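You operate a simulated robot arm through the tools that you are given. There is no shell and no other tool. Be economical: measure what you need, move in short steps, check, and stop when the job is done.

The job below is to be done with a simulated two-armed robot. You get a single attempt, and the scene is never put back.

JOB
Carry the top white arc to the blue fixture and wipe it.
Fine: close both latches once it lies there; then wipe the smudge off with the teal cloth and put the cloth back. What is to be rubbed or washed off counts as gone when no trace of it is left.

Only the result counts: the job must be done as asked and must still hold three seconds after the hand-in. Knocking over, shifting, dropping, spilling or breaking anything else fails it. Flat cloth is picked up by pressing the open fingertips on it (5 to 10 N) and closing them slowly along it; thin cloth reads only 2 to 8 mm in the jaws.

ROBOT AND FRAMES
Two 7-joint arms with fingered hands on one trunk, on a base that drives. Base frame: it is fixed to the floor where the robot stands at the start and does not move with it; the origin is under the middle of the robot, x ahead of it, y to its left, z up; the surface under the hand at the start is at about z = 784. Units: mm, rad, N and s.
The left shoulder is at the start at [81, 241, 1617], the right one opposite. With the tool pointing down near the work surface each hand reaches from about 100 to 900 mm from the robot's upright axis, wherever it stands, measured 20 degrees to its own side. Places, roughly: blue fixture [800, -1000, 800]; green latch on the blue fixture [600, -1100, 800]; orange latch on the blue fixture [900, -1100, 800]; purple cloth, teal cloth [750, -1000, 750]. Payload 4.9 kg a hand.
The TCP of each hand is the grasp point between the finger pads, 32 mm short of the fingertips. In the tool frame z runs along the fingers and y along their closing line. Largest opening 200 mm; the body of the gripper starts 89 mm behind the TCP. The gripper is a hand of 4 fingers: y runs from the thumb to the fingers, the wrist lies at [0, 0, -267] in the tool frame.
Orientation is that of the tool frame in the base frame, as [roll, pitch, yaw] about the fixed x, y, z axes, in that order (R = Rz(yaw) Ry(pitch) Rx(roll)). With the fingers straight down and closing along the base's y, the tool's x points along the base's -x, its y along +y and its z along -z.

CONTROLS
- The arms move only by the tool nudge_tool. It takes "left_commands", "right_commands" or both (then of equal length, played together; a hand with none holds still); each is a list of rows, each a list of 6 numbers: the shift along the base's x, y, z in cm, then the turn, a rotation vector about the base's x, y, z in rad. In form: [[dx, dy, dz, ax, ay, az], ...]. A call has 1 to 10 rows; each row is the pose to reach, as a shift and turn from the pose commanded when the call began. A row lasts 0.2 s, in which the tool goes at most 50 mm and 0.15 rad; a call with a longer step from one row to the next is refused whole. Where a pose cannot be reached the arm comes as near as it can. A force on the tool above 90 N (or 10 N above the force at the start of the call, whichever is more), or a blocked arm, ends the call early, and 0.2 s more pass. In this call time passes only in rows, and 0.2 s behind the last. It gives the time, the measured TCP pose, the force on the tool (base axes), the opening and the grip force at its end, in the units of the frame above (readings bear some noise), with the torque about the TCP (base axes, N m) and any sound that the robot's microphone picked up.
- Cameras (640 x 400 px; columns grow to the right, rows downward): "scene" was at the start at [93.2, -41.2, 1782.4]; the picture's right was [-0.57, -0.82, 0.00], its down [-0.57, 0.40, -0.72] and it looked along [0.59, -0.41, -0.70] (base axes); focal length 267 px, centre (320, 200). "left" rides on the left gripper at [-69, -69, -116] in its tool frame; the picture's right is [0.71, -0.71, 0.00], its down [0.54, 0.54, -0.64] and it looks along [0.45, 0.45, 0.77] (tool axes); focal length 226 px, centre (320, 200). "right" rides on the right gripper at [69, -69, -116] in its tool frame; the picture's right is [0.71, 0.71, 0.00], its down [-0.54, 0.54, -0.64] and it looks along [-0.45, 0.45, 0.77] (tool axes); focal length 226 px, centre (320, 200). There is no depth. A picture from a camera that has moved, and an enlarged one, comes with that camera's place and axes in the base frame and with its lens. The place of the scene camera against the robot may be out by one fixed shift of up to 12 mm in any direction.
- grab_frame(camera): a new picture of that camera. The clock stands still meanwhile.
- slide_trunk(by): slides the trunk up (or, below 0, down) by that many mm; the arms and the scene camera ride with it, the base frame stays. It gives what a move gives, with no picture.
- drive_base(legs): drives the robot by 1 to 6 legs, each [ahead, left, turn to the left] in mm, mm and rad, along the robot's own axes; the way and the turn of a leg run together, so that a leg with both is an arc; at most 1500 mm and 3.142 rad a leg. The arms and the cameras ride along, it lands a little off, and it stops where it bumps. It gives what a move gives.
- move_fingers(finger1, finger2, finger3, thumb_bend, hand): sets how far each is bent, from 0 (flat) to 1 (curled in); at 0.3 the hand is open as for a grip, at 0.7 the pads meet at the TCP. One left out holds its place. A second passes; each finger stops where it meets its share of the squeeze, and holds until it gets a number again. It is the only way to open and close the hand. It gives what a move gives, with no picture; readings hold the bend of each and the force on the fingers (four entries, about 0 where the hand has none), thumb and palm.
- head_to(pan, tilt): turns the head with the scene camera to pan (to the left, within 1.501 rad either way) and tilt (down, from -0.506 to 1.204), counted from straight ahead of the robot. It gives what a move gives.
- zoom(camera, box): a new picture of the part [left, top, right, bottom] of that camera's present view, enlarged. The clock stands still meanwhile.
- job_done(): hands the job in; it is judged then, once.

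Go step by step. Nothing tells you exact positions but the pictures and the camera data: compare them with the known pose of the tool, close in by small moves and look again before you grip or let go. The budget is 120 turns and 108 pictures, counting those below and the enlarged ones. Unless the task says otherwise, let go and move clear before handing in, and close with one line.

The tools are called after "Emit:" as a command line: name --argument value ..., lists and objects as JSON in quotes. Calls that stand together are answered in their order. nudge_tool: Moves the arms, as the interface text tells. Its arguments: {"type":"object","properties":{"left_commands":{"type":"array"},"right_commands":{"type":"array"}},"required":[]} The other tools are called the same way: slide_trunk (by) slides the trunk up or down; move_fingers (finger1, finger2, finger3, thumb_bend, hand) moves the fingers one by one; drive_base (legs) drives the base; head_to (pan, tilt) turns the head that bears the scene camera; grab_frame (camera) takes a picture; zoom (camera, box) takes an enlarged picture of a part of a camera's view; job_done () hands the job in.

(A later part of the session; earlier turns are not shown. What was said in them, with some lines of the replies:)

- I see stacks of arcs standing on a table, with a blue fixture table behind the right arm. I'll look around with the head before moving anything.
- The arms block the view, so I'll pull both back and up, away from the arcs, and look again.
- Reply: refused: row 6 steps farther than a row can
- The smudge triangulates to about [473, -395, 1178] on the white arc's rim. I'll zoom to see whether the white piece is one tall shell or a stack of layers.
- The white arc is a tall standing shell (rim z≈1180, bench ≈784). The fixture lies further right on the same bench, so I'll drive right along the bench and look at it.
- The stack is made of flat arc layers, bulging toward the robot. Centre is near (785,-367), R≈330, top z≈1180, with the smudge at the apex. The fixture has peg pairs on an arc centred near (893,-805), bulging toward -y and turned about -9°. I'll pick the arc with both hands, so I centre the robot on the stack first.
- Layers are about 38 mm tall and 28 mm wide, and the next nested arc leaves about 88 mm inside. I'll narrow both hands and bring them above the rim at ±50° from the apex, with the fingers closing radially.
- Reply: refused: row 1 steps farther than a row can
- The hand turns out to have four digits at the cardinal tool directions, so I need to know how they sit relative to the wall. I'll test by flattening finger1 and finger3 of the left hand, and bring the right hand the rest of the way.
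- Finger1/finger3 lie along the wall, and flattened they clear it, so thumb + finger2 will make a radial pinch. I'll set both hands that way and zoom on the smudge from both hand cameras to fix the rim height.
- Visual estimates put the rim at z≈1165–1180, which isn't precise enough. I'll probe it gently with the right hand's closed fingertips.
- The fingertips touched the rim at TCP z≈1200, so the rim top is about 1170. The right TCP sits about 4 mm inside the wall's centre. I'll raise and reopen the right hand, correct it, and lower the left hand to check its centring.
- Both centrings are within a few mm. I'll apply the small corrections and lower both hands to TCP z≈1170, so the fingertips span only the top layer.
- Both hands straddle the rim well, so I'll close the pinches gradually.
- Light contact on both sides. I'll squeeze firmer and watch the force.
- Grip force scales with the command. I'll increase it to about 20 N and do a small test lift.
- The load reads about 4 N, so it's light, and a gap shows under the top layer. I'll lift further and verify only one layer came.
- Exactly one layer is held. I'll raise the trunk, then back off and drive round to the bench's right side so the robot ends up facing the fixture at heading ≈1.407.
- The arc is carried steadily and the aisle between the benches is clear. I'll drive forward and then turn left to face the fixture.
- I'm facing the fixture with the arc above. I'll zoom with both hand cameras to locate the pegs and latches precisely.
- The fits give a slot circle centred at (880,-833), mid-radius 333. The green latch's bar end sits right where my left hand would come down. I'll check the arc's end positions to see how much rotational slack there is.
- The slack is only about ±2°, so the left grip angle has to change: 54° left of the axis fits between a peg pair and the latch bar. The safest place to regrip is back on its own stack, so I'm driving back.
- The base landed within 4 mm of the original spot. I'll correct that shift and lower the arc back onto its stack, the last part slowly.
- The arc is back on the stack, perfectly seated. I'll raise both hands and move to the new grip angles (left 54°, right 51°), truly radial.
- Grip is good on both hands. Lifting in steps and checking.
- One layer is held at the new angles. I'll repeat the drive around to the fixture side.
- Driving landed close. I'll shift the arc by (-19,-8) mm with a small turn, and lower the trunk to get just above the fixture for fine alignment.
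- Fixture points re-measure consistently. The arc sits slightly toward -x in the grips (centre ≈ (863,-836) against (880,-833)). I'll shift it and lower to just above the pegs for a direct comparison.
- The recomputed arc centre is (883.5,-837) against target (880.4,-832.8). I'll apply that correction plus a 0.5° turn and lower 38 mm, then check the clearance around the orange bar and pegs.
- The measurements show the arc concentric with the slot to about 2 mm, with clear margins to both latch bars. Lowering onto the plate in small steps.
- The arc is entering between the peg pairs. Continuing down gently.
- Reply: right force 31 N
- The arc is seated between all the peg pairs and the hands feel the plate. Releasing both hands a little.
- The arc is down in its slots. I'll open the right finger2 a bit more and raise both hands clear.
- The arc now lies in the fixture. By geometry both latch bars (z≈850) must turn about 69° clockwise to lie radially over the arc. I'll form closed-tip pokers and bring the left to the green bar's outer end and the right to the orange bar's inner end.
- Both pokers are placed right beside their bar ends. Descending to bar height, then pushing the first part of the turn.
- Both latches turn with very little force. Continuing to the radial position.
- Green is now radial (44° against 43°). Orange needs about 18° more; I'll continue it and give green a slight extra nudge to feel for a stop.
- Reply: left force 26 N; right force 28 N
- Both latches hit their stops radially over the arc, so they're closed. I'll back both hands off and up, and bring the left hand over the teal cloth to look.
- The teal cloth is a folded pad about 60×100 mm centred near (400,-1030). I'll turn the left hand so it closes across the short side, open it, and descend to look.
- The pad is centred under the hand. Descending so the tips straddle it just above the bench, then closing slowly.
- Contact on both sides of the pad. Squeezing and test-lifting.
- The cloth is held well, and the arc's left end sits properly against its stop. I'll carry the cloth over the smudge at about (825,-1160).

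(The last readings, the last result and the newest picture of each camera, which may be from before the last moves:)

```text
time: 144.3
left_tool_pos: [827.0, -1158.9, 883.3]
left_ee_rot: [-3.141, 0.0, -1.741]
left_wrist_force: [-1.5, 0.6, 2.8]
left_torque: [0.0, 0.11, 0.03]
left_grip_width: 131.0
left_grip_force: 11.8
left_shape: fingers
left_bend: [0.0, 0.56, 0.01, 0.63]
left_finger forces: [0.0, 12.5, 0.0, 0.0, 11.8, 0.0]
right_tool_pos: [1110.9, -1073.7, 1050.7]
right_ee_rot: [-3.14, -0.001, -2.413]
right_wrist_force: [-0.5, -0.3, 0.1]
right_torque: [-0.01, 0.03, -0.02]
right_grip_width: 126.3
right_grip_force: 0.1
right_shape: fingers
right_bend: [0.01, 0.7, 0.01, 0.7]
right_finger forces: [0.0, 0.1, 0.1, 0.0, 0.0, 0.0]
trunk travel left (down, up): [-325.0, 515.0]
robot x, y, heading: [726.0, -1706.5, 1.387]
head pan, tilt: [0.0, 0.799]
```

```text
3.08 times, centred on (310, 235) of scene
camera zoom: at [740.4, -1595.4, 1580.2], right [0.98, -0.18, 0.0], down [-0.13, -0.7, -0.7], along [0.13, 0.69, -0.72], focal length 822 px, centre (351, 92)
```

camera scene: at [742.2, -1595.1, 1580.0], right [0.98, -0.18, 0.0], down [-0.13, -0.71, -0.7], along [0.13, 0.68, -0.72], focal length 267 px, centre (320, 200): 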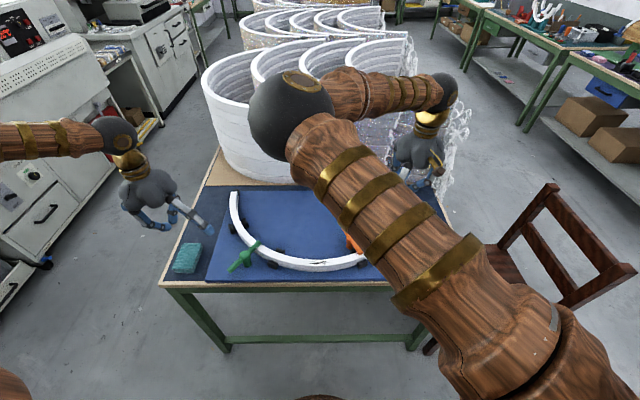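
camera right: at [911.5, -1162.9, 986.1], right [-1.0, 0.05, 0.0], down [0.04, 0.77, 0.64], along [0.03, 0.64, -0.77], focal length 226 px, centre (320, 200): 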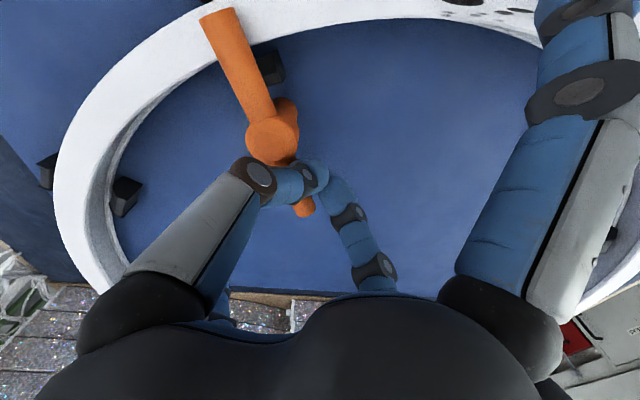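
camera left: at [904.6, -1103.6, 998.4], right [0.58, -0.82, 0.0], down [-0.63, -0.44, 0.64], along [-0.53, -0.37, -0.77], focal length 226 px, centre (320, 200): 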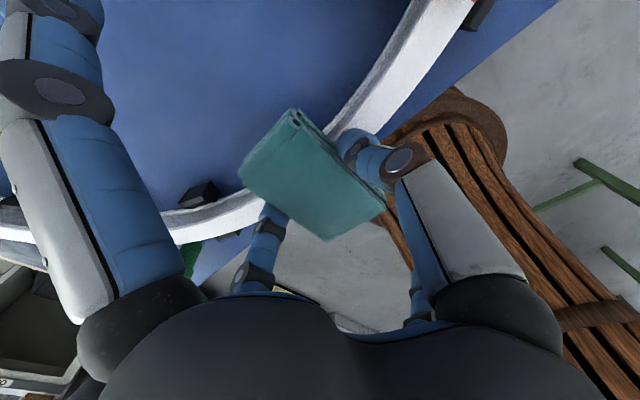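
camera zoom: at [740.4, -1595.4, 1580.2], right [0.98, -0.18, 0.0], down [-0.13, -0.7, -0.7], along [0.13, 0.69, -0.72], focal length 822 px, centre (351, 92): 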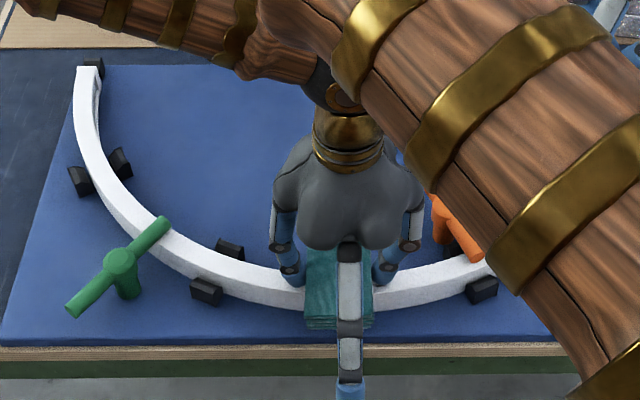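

The cloth touches the smudge area lightly. I'll press a bit more and stroke along the arc.

Emit:
nudge_tool --left_commands '[[0, 0, -0.15, 0, 0, 0], [0, 0, -0.3, 0, 0, 0]]'

Emit:
nudge_tool --left_commands '[[-2, 0.4, -0.1, 0, 0, 0], [-4, 0.9, -0.1, 0, 0, 0], [-2, 0.4, -0.1, 0, 0, 0], [0, 0, -0.1, 0, 0, 0], [2, -0.3, -0.1, 0, 0, 0], [4, -0.4, -0.1, 0, 0, 0], [2, -0.3, -0.1, 0, 0, 0], [0, 0, -0.1, 0, 0, 0]]'

```text
time: 144.9
left_tool_pos: [825.3, -1160.5, 879.7]
left_ee_rot: [-3.141, 0.001, -1.742]
left_wrist_force: [-0.9, 1.6, 11.1]
left_torque: [0.11, 0.6, 0.0]
left_grip_width: 131.1
left_grip_force: 14.7
left_shape: fingers
left_bend: [0.0, 0.56, 0.01, 0.63]
left_finger forces: [0.1, 16.0, 0.1, 0.1, 12.8, 0.0]
right_tool_pos: [1109.9, -1074.7, 1049.3]
right_ee_rot: [-3.14, 0.001, -2.414]
right_wrist_force: [-0.1, 0.3, 1.0]
right_torque: [0.01, 0.01, -0.03]
right_grip_width: 126.4
right_grip_force: 0.1
right_shape: fingers
right_bend: [0.01, 0.7, 0.01, 0.7]
right_finger forces: [0.0, 0.0, 0.0, 0.0, 0.0, 0.1]
trunk travel left (down, up): [-325.0, 515.0]
robot x, y, heading: [723.9, -1711.7, 1.388]
head pan, tilt: [0.0, 0.799]
```

```text
time: 146.7
left_tool_pos: [828.5, -1162.4, 878.7]
left_ee_rot: [-3.139, 0.001, -1.746]
left_wrist_force: [10.2, -1.8, 28.6]
left_torque: [-0.03, -0.04, 0.04]
left_grip_width: 132.2
left_grip_force: 27.1
left_shape: fingers
left_bend: [0.0, 0.57, 0.01, 0.62]
left_finger forces: [0.0, 33.2, 0.0, 0.0, 21.5, 0.0]
right_tool_pos: [1110.3, -1076.1, 1051.1]
right_ee_rot: [-3.141, 0.002, -2.417]
right_wrist_force: [-0.1, -0.7, 0.1]
right_torque: [0.01, 0.01, 0.02]
right_grip_width: 126.6
right_grip_force: 0.0
right_shape: fingers
right_bend: [0.01, 0.7, 0.01, 0.7]
right_finger forces: [0.1, 0.0, 0.1, 0.1, 0.1, 0.0]
trunk travel left (down, up): [-325.0, 515.0]
robot x, y, heading: [727.2, -1716.0, 1.38]
head pan, tilt: [0.0, 0.799]
```

Force rose to 28 N, so I'll ease up a little and make another pass.

Emit:
nudge_tool --left_commands '[[0, 0, 0.15, 0, 0, 0], [-2, 0.6, 0.15, 0, 0, 0], [-4, 1.1, 0.15, 0, 0, 0], [-2, 0.3, 0.15, 0, 0, 0], [0, -0.2, 0.15, 0, 0, 0], [2, -0.3, 0.15, 0, 0, 0], [4, -0.4, 0.15, 0, 0, 0], [2, 0.1, 0.15, 0, 0, 0], [0, 0.2, 0.15, 0, 0, 0]]'

Emit:
nudge_tool --left_commands '[[0, 0, 1, 0, 0, 0], [0, 0, 3, 0, 0, 0], [-2, 0, 6, 0, 0, 0], [-6, 1, 8, 0, 0, 0], [-10, 2, 8, 0, 0, 0], [-14, 3, 8, 0, 0, 0]]'

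Emit:
zoom --camera "scene" --box '[250, 220, 410, 300]'

```text
time: 148.7
left_tool_pos: [829.3, -1159.3, 879.3]
left_ee_rot: [-3.141, 0.001, -1.746]
left_wrist_force: [7.3, -0.3, 26.9]
left_torque: [0.12, 0.17, 0.0]
left_grip_width: 132.0
left_grip_force: 27.3
left_shape: fingers
left_bend: [0.0, 0.57, 0.01, 0.62]
left_finger forces: [0.0, 34.3, 0.0, 0.1, 19.9, 0.0]
right_tool_pos: [1111.7, -1076.1, 1050.5]
right_ee_rot: [3.141, 0.0, -2.416]
right_wrist_force: [-0.2, -0.1, 0.2]
right_torque: [0.01, 0.0, 0.02]
right_grip_width: 126.1
right_grip_force: 0.1
right_shape: fingers
right_bend: [0.01, 0.7, 0.01, 0.7]
right_finger forces: [0.1, 0.0, 0.0, 0.0, 0.0, 0.0]
trunk travel left (down, up): [-325.0, 515.0]
robot x, y, heading: [725.8, -1710.0, 1.385]
head pan, tilt: [0.0, 0.799]
```

```text
time: 150.1
left_tool_pos: [683.9, -1127.7, 960.5]
left_ee_rot: [3.141, 0.001, -1.743]
left_wrist_force: [-0.6, -0.2, -0.1]
left_torque: [0.01, -0.02, 0.01]
left_grip_width: 130.8
left_grip_force: 11.6
left_shape: fingers
left_bend: [0.0, 0.56, 0.01, 0.63]
left_finger forces: [0.0, 11.9, 0.0, 0.0, 11.8, 0.0]
right_tool_pos: [1108.7, -1074.1, 1050.2]
right_ee_rot: [-3.139, 0.002, -2.414]
right_wrist_force: [-0.2, -1.3, 0.0]
right_torque: [-0.02, -0.06, 0.02]
right_grip_width: 126.1
right_grip_force: 0.0
right_shape: fingers
right_bend: [0.01, 0.7, 0.01, 0.7]
right_finger forces: [0.1, 0.1, 0.0, 0.0, 0.0, 0.0]
trunk travel left (down, up): [-325.0, 515.0]
robot x, y, heading: [724.7, -1708.3, 1.389]
head pan, tilt: [0.0, 0.799]
```

```text
4.00 times, centred on (330, 260) of scene
camera zoom: at [738.0, -1595.9, 1580.2], right [0.98, -0.18, 0.0], down [-0.13, -0.7, -0.7], along [0.13, 0.69, -0.72], focal length 1069 px, centre (280, -40)
```

zoom: 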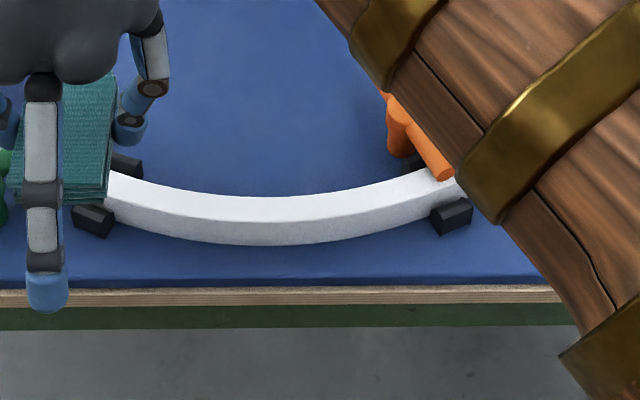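

The smudge looks gone; a closer look to confirm no faint trace remains.

Emit:
zoom --camera "scene" --box '[275, 255, 365, 285]'

```text
7.11 times, centred on (320, 270) of scene
camera zoom: at [738.0, -1595.9, 1580.2], right [0.98, -0.18, 0.0], down [-0.13, -0.7, -0.7], along [0.13, 0.69, -0.72], focal length 1900 px, centre (320, -298)
```

zoom: 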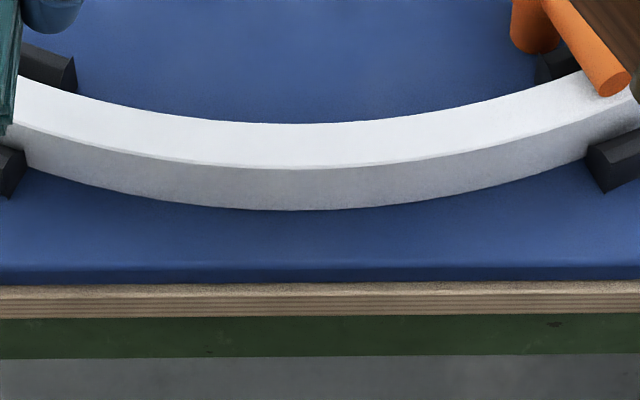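

The arc is clean. Returning the cloth to its original place at TCP (400.4,-1034).

Emit:
nudge_tool --left_commands '[[-4.05, 1.34, 0, 0, 0, 0], [-8.1, 2.68, 0, 0, 0, 0], [-12.15, 4.02, 0, 0, 0, 0], [-16.2, 5.36, 0, 0, 0, 0], [-20.25, 6.7, 0, 0, 0, 0], [-24.3, 8.04, 0, 0, 0, 0], [-28.35, 9.37, 0, 0, 0, 0], [-28.35, 9.37, -4, 0, 0, 0], [-28.35, 9.37, -8, 0, 0, 0], [-28.35, 9.37, -11, 0, 0, 0]]'

Emit:
nudge_tool --left_commands '[[0, 0, -0.6, 0, 0, 0], [0, 0, -1.2, 0, 0, 0], [0, 0, -1.8, 0, 0, 0]]'

Emit:
grab_frame --camera "left"

```text
time: 152.3
left_tool_pos: [402.1, -1032.1, 850.1]
left_ee_rot: [3.141, 0.001, -1.743]
left_wrist_force: [-0.2, -0.1, -0.6]
left_torque: [0.02, 0.0, -0.01]
left_grip_width: 131.1
left_grip_force: 11.9
left_shape: fingers
left_bend: [0.0, 0.56, 0.01, 0.63]
left_finger forces: [0.0, 11.9, 0.0, 0.1, 11.8, 0.0]
right_tool_pos: [1108.6, -1073.6, 1049.7]
right_ee_rot: [-3.14, 0.0, -2.414]
right_wrist_force: [0.5, 0.1, 0.0]
right_torque: [0.0, 0.01, 0.0]
right_grip_width: 126.6
right_grip_force: 0.0
right_shape: fingers
right_bend: [0.01, 0.7, 0.01, 0.7]
right_finger forces: [0.0, 0.0, 0.0, 0.1, 0.1, 0.1]
trunk travel left (down, up): [-325.0, 515.0]
robot x, y, heading: [724.7, -1708.1, 1.387]
head pan, tilt: [0.0, 0.799]
```

```text
time: 153.1
left_tool_pos: [401.5, -1033.4, 830.5]
left_ee_rot: [3.141, -0.001, -1.742]
left_wrist_force: [0.0, -1.0, -0.5]
left_torque: [-0.03, 0.01, 0.02]
left_grip_width: 131.0
left_grip_force: 12.3
left_shape: fingers
left_bend: [0.0, 0.56, 0.01, 0.63]
left_finger forces: [0.0, 11.9, 0.0, 0.0, 11.8, 0.0]
right_tool_pos: [1109.9, -1072.8, 1049.0]
right_ee_rot: [-3.14, -0.001, -2.413]
right_wrist_force: [0.8, -0.1, 0.5]
right_torque: [0.02, -0.02, -0.01]
right_grip_width: 126.4
right_grip_force: 0.0
right_shape: fingers
right_bend: [0.01, 0.7, 0.01, 0.7]
right_finger forces: [0.1, 0.0, 0.0, 0.1, 0.0, 0.0]
trunk travel left (down, up): [-325.0, 515.0]
robot x, y, heading: [727.2, -1710.2, 1.385]
head pan, tilt: [0.0, 0.799]
```

```text
9 pictures are left
camera left: at [480.8, -977.3, 946.8], right [0.58, -0.82, 0.0], down [-0.63, -0.44, 0.64], along [-0.53, -0.37, -0.77], focal length 226 px, centre (320, 200)
```

left: 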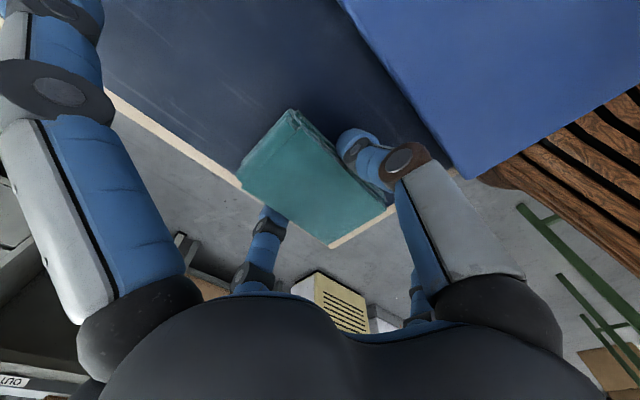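

Emit:
nudge_tool --left_commands '[[0.5, 0, 0, 0, 0, 0], [0.5, 0, -0.3, 0, 0, 0], [0.5, 0, -0.5, 0, 0, 0]]'

Emit:
nudge_tool --left_commands '[[0, 0, -0.2, 0, 0, 0]]'

```text
time: 153.9
left_tool_pos: [407.5, -1033.3, 826.1]
left_ee_rot: [-3.141, 0.0, -1.742]
left_wrist_force: [-0.6, 1.0, -0.4]
left_torque: [0.01, 0.01, 0.01]
left_grip_width: 131.0
left_grip_force: 11.7
left_shape: fingers
left_bend: [0.0, 0.56, 0.01, 0.63]
left_finger forces: [0.0, 11.7, 0.1, 0.0, 11.8, 0.0]
right_tool_pos: [1110.5, -1073.3, 1049.3]
right_ee_rot: [-3.14, 0.0, -2.414]
right_wrist_force: [0.2, 0.1, -0.4]
right_torque: [0.02, 0.01, 0.0]
right_grip_width: 126.5
right_grip_force: 0.1
right_shape: fingers
right_bend: [0.01, 0.7, 0.01, 0.7]
right_finger forces: [0.1, 0.1, 0.0, 0.1, 0.0, 0.0]
trunk travel left (down, up): [-325.0, 515.0]
robot x, y, heading: [729.6, -1712.2, 1.386]
head pan, tilt: [0.0, 0.799]
```

```text
time: 154.3
left_tool_pos: [407.8, -1034.2, 824.4]
left_ee_rot: [3.141, 0.0, -1.741]
left_wrist_force: [-0.3, 0.4, 0.8]
left_torque: [0.0, 0.0, -0.05]
left_grip_width: 131.0
left_grip_force: 12.2
left_shape: fingers
left_bend: [0.0, 0.56, 0.01, 0.63]
left_finger forces: [0.1, 12.6, 0.1, 0.1, 11.9, 0.0]
right_tool_pos: [1109.5, -1074.1, 1049.2]
right_ee_rot: [-3.14, 0.0, -2.413]
right_wrist_force: [0.2, 0.2, 0.4]
right_torque: [0.02, 0.01, 0.0]
right_grip_width: 126.4
right_grip_force: 0.0
right_shape: fingers
right_bend: [0.01, 0.7, 0.01, 0.7]
right_finger forces: [0.0, 0.0, 0.0, 0.0, 0.0, 0.1]
trunk travel left (down, up): [-325.0, 515.0]
robot x, y, heading: [724.2, -1711.0, 1.386]
head pan, tilt: [0.0, 0.799]
```

Emit:
nudge_tool --left_commands '[[0, 0, -0.15, 0, 0, 0]]'

Emit:
move_fingers --hand "left" --finger2 0.53 --thumb_bend 0.56

Emit:
move_fingers --hand "left" --finger2 0.48 --thumb_bend 0.51

Emit:
grab_frame --camera "left"

```text
time: 154.7
left_tool_pos: [407.4, -1034.4, 824.4]
left_ee_rot: [-3.141, 0.002, -1.743]
left_wrist_force: [-0.7, -1.2, 8.9]
left_torque: [0.1, 0.44, 0.03]
left_grip_width: 131.0
left_grip_force: 16.5
left_shape: fingers
left_bend: [0.0, 0.56, 0.01, 0.63]
left_finger forces: [0.0, 20.9, 0.1, 0.0, 12.0, 0.0]
right_tool_pos: [1110.0, -1074.1, 1049.8]
right_ee_rot: [3.141, 0.001, -2.415]
right_wrist_force: [0.8, -0.6, 0.6]
right_torque: [0.0, 0.02, -0.03]
right_grip_width: 126.3
right_grip_force: 0.0
right_shape: fingers
right_bend: [0.01, 0.7, 0.01, 0.7]
right_finger forces: [0.0, 0.0, 0.1, 0.0, 0.0, 0.1]
trunk travel left (down, up): [-325.0, 515.0]
robot x, y, heading: [725.1, -1713.2, 1.384]
head pan, tilt: [0.0, 0.799]
```

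```text
time: 155.7
left_tool_pos: [406.5, -1033.0, 822.3]
left_ee_rot: [-3.141, 0.0, -1.742]
left_wrist_force: [0.9, 0.1, 5.3]
left_torque: [0.06, 0.17, 0.01]
left_grip_width: 134.8
left_grip_force: 2.6
left_shape: fingers
left_bend: [0.0, 0.54, 0.01, 0.56]
left_finger forces: [0.0, 4.5, 0.1, 0.0, 0.0, 0.0]
right_tool_pos: [1109.3, -1073.7, 1049.3]
right_ee_rot: [3.14, 0.0, -2.413]
right_wrist_force: [-0.1, 0.9, -0.1]
right_torque: [-0.01, 0.0, 0.02]
right_grip_width: 126.4
right_grip_force: 0.1
right_shape: fingers
right_bend: [0.01, 0.7, 0.01, 0.7]
right_finger forces: [0.1, 0.0, 0.0, 0.0, 0.0, 0.0]
trunk travel left (down, up): [-325.0, 515.0]
robot x, y, heading: [726.4, -1714.1, 1.39]
head pan, tilt: [0.0, 0.799]
```

```text
time: 156.7
left_tool_pos: [407.1, -1033.6, 822.5]
left_ee_rot: [-3.14, 0.0, -1.742]
left_wrist_force: [1.9, -1.3, 4.8]
left_torque: [0.06, 0.03, 0.01]
left_grip_width: 139.3
left_grip_force: 2.3
left_shape: fingers
left_bend: [0.0, 0.49, 0.01, 0.51]
left_finger forces: [0.0, 3.2, 0.0, 0.0, 1.6, 0.0]
right_tool_pos: [1110.0, -1073.0, 1049.1]
right_ee_rot: [-3.141, 0.0, -2.414]
right_wrist_force: [-0.3, -0.2, 0.0]
right_torque: [0.0, -0.01, 0.0]
right_grip_width: 126.3
right_grip_force: 0.0
right_shape: fingers
right_bend: [0.01, 0.7, 0.01, 0.7]
right_finger forces: [0.0, 0.0, 0.0, 0.0, 0.0, 0.1]
trunk travel left (down, up): [-325.0, 515.0]
robot x, y, heading: [725.4, -1710.6, 1.388]
head pan, tilt: [0.0, 0.799]
```

```text
8 pictures are left
camera left: at [486.1, -977.5, 938.5], right [0.58, -0.82, 0.0], down [-0.63, -0.44, 0.64], along [-0.53, -0.37, -0.77], focal length 226 px, centre (320, 200)
```

left: 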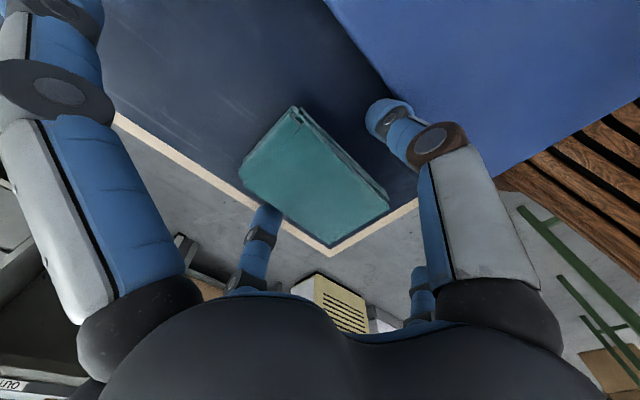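

The cloth lies flat back at its place. Raising the left hand straight up and checking everything.

Emit:
nudge_tool --left_commands '[[0, 0, 1, 0, 0, 0], [0, 0, 3, 0, 0, 0], [0, 0, 7, 0, 0, 0], [0, 0, 11, 0, 0, 0], [-3, 0, 15, 0, 0, 0], [-7, 0, 18, 0, 0, 0]]' --right_commands '[[3, 0, 0, 0, 0, 0], [6, 0, 0, 0, 0, 0], [10, 0, 2, 0, 0, 0], [14, -2, 4, 0, 0, 0], [17, -4, 6, 0, 0, 0], [20, -6, 8, 0, 0, 0]]'

Emit:
grab_frame --camera "scene"

Emit:
grab_frame --camera "left"

Emit:
grab_frame --camera "right"

```text
time: 158.1
left_tool_pos: [336.3, -1035.2, 1002.3]
left_ee_rot: [-3.141, 0.002, -1.742]
left_wrist_force: [0.0, 0.2, -0.4]
left_torque: [0.0, -0.02, -0.01]
left_grip_width: 138.8
left_grip_force: 0.0
left_shape: fingers
left_bend: [0.0, 0.48, 0.01, 0.51]
left_finger forces: [0.0, 0.0, 0.0, 0.0, 0.0, 0.1]
right_tool_pos: [1312.6, -1134.9, 1130.2]
right_ee_rot: [3.141, 0.001, -2.413]
right_wrist_force: [0.4, 0.2, -0.3]
right_torque: [-0.01, -0.01, -0.02]
right_grip_width: 126.4
right_grip_force: 0.1
right_shape: fingers
right_bend: [0.01, 0.7, 0.01, 0.7]
right_finger forces: [0.0, 0.0, 0.0, 0.1, 0.0, 0.0]
trunk travel left (down, up): [-325.0, 515.0]
robot x, y, heading: [724.2, -1706.7, 1.383]
head pan, tilt: [0.0, 0.799]
```

```text
7 pictures are left
camera scene: at [740.2, -1597.8, 1580.2], right [0.98, -0.18, 0.0], down [-0.13, -0.7, -0.7], along [0.13, 0.69, -0.72], focal length 267 px, centre (320, 200)
```

scene: 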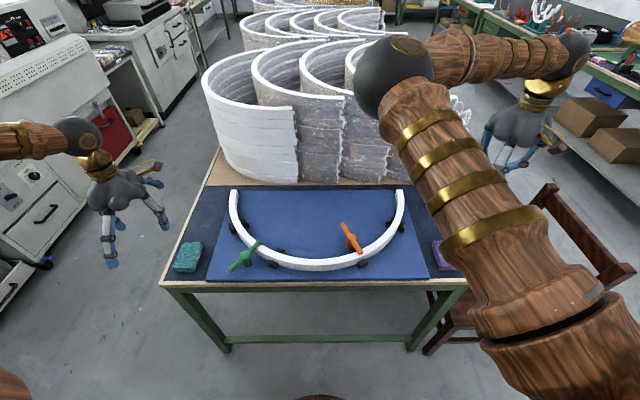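

```text
6 pictures are left
camera left: at [415.4, -979.4, 1118.4], right [0.58, -0.82, 0.0], down [-0.63, -0.44, 0.64], along [-0.53, -0.37, -0.77], focal length 226 px, centre (320, 200)
```

left: 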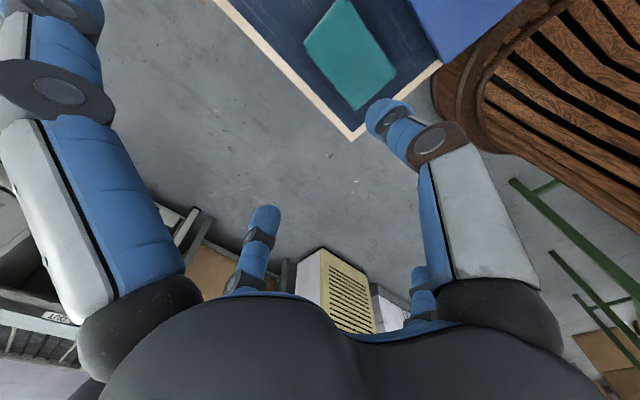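

```text
5 pictures are left
camera right: at [1306.4, -1233.7, 1245.4], right [-1.0, 0.06, 0.0], down [0.04, 0.76, 0.64], along [0.04, 0.64, -0.77], focal length 226 px, centre (320, 200)
```

right: 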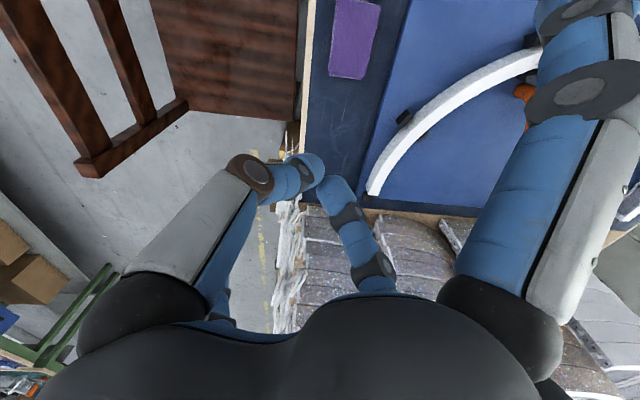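

Everything is visible now. I'll make one close check of the arc's seating, its far end, the latches and the surface.

Emit:
zoom --camera "scene" --box '[215, 180, 415, 285]'

Emit:
zoom --camera "scene" --box '[370, 180, 420, 220]'

```text
3.20 times, centred on (315, 232) of scene
camera zoom: at [740.2, -1597.8, 1580.2], right [0.98, -0.18, 0.0], down [-0.13, -0.7, -0.7], along [0.13, 0.69, -0.72], focal length 855 px, centre (336, 96)
```

zoom: 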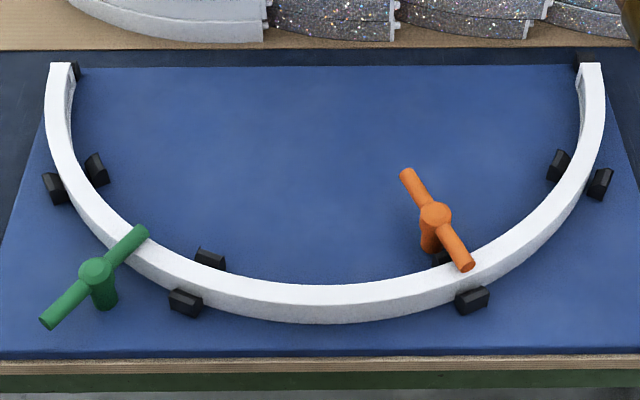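

```text
10.00 times, centred on (395, 200) of scene
camera zoom: at [740.2, -1597.8, 1580.2], right [0.98, -0.18, 0.0], down [-0.13, -0.7, -0.7], along [0.13, 0.69, -0.72], focal length 2672 px, centre (-430, 200)
```

zoom: 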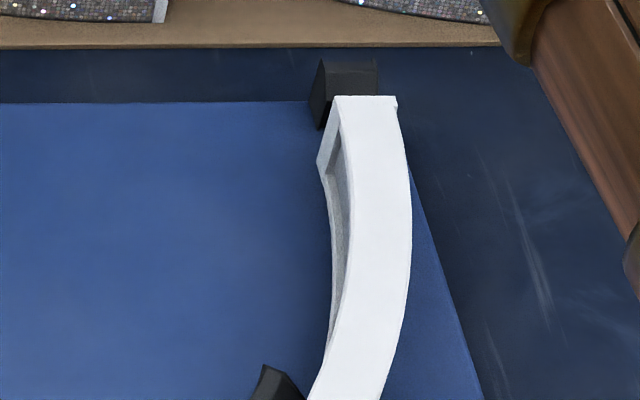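

The arc lies between all the pegs and both end stops, both latch bars lie across it, its surface is clean, and the teal cloth is back. Both hands are clear, so I'm handing in.

Emit:
job_done

```text
The job is handed in.
```

The top white arc is on the blue fixture with both latches closed, the smudge is wiped off with no trace visible, and the teal cloth is back in its place, give or take a few millimetres.
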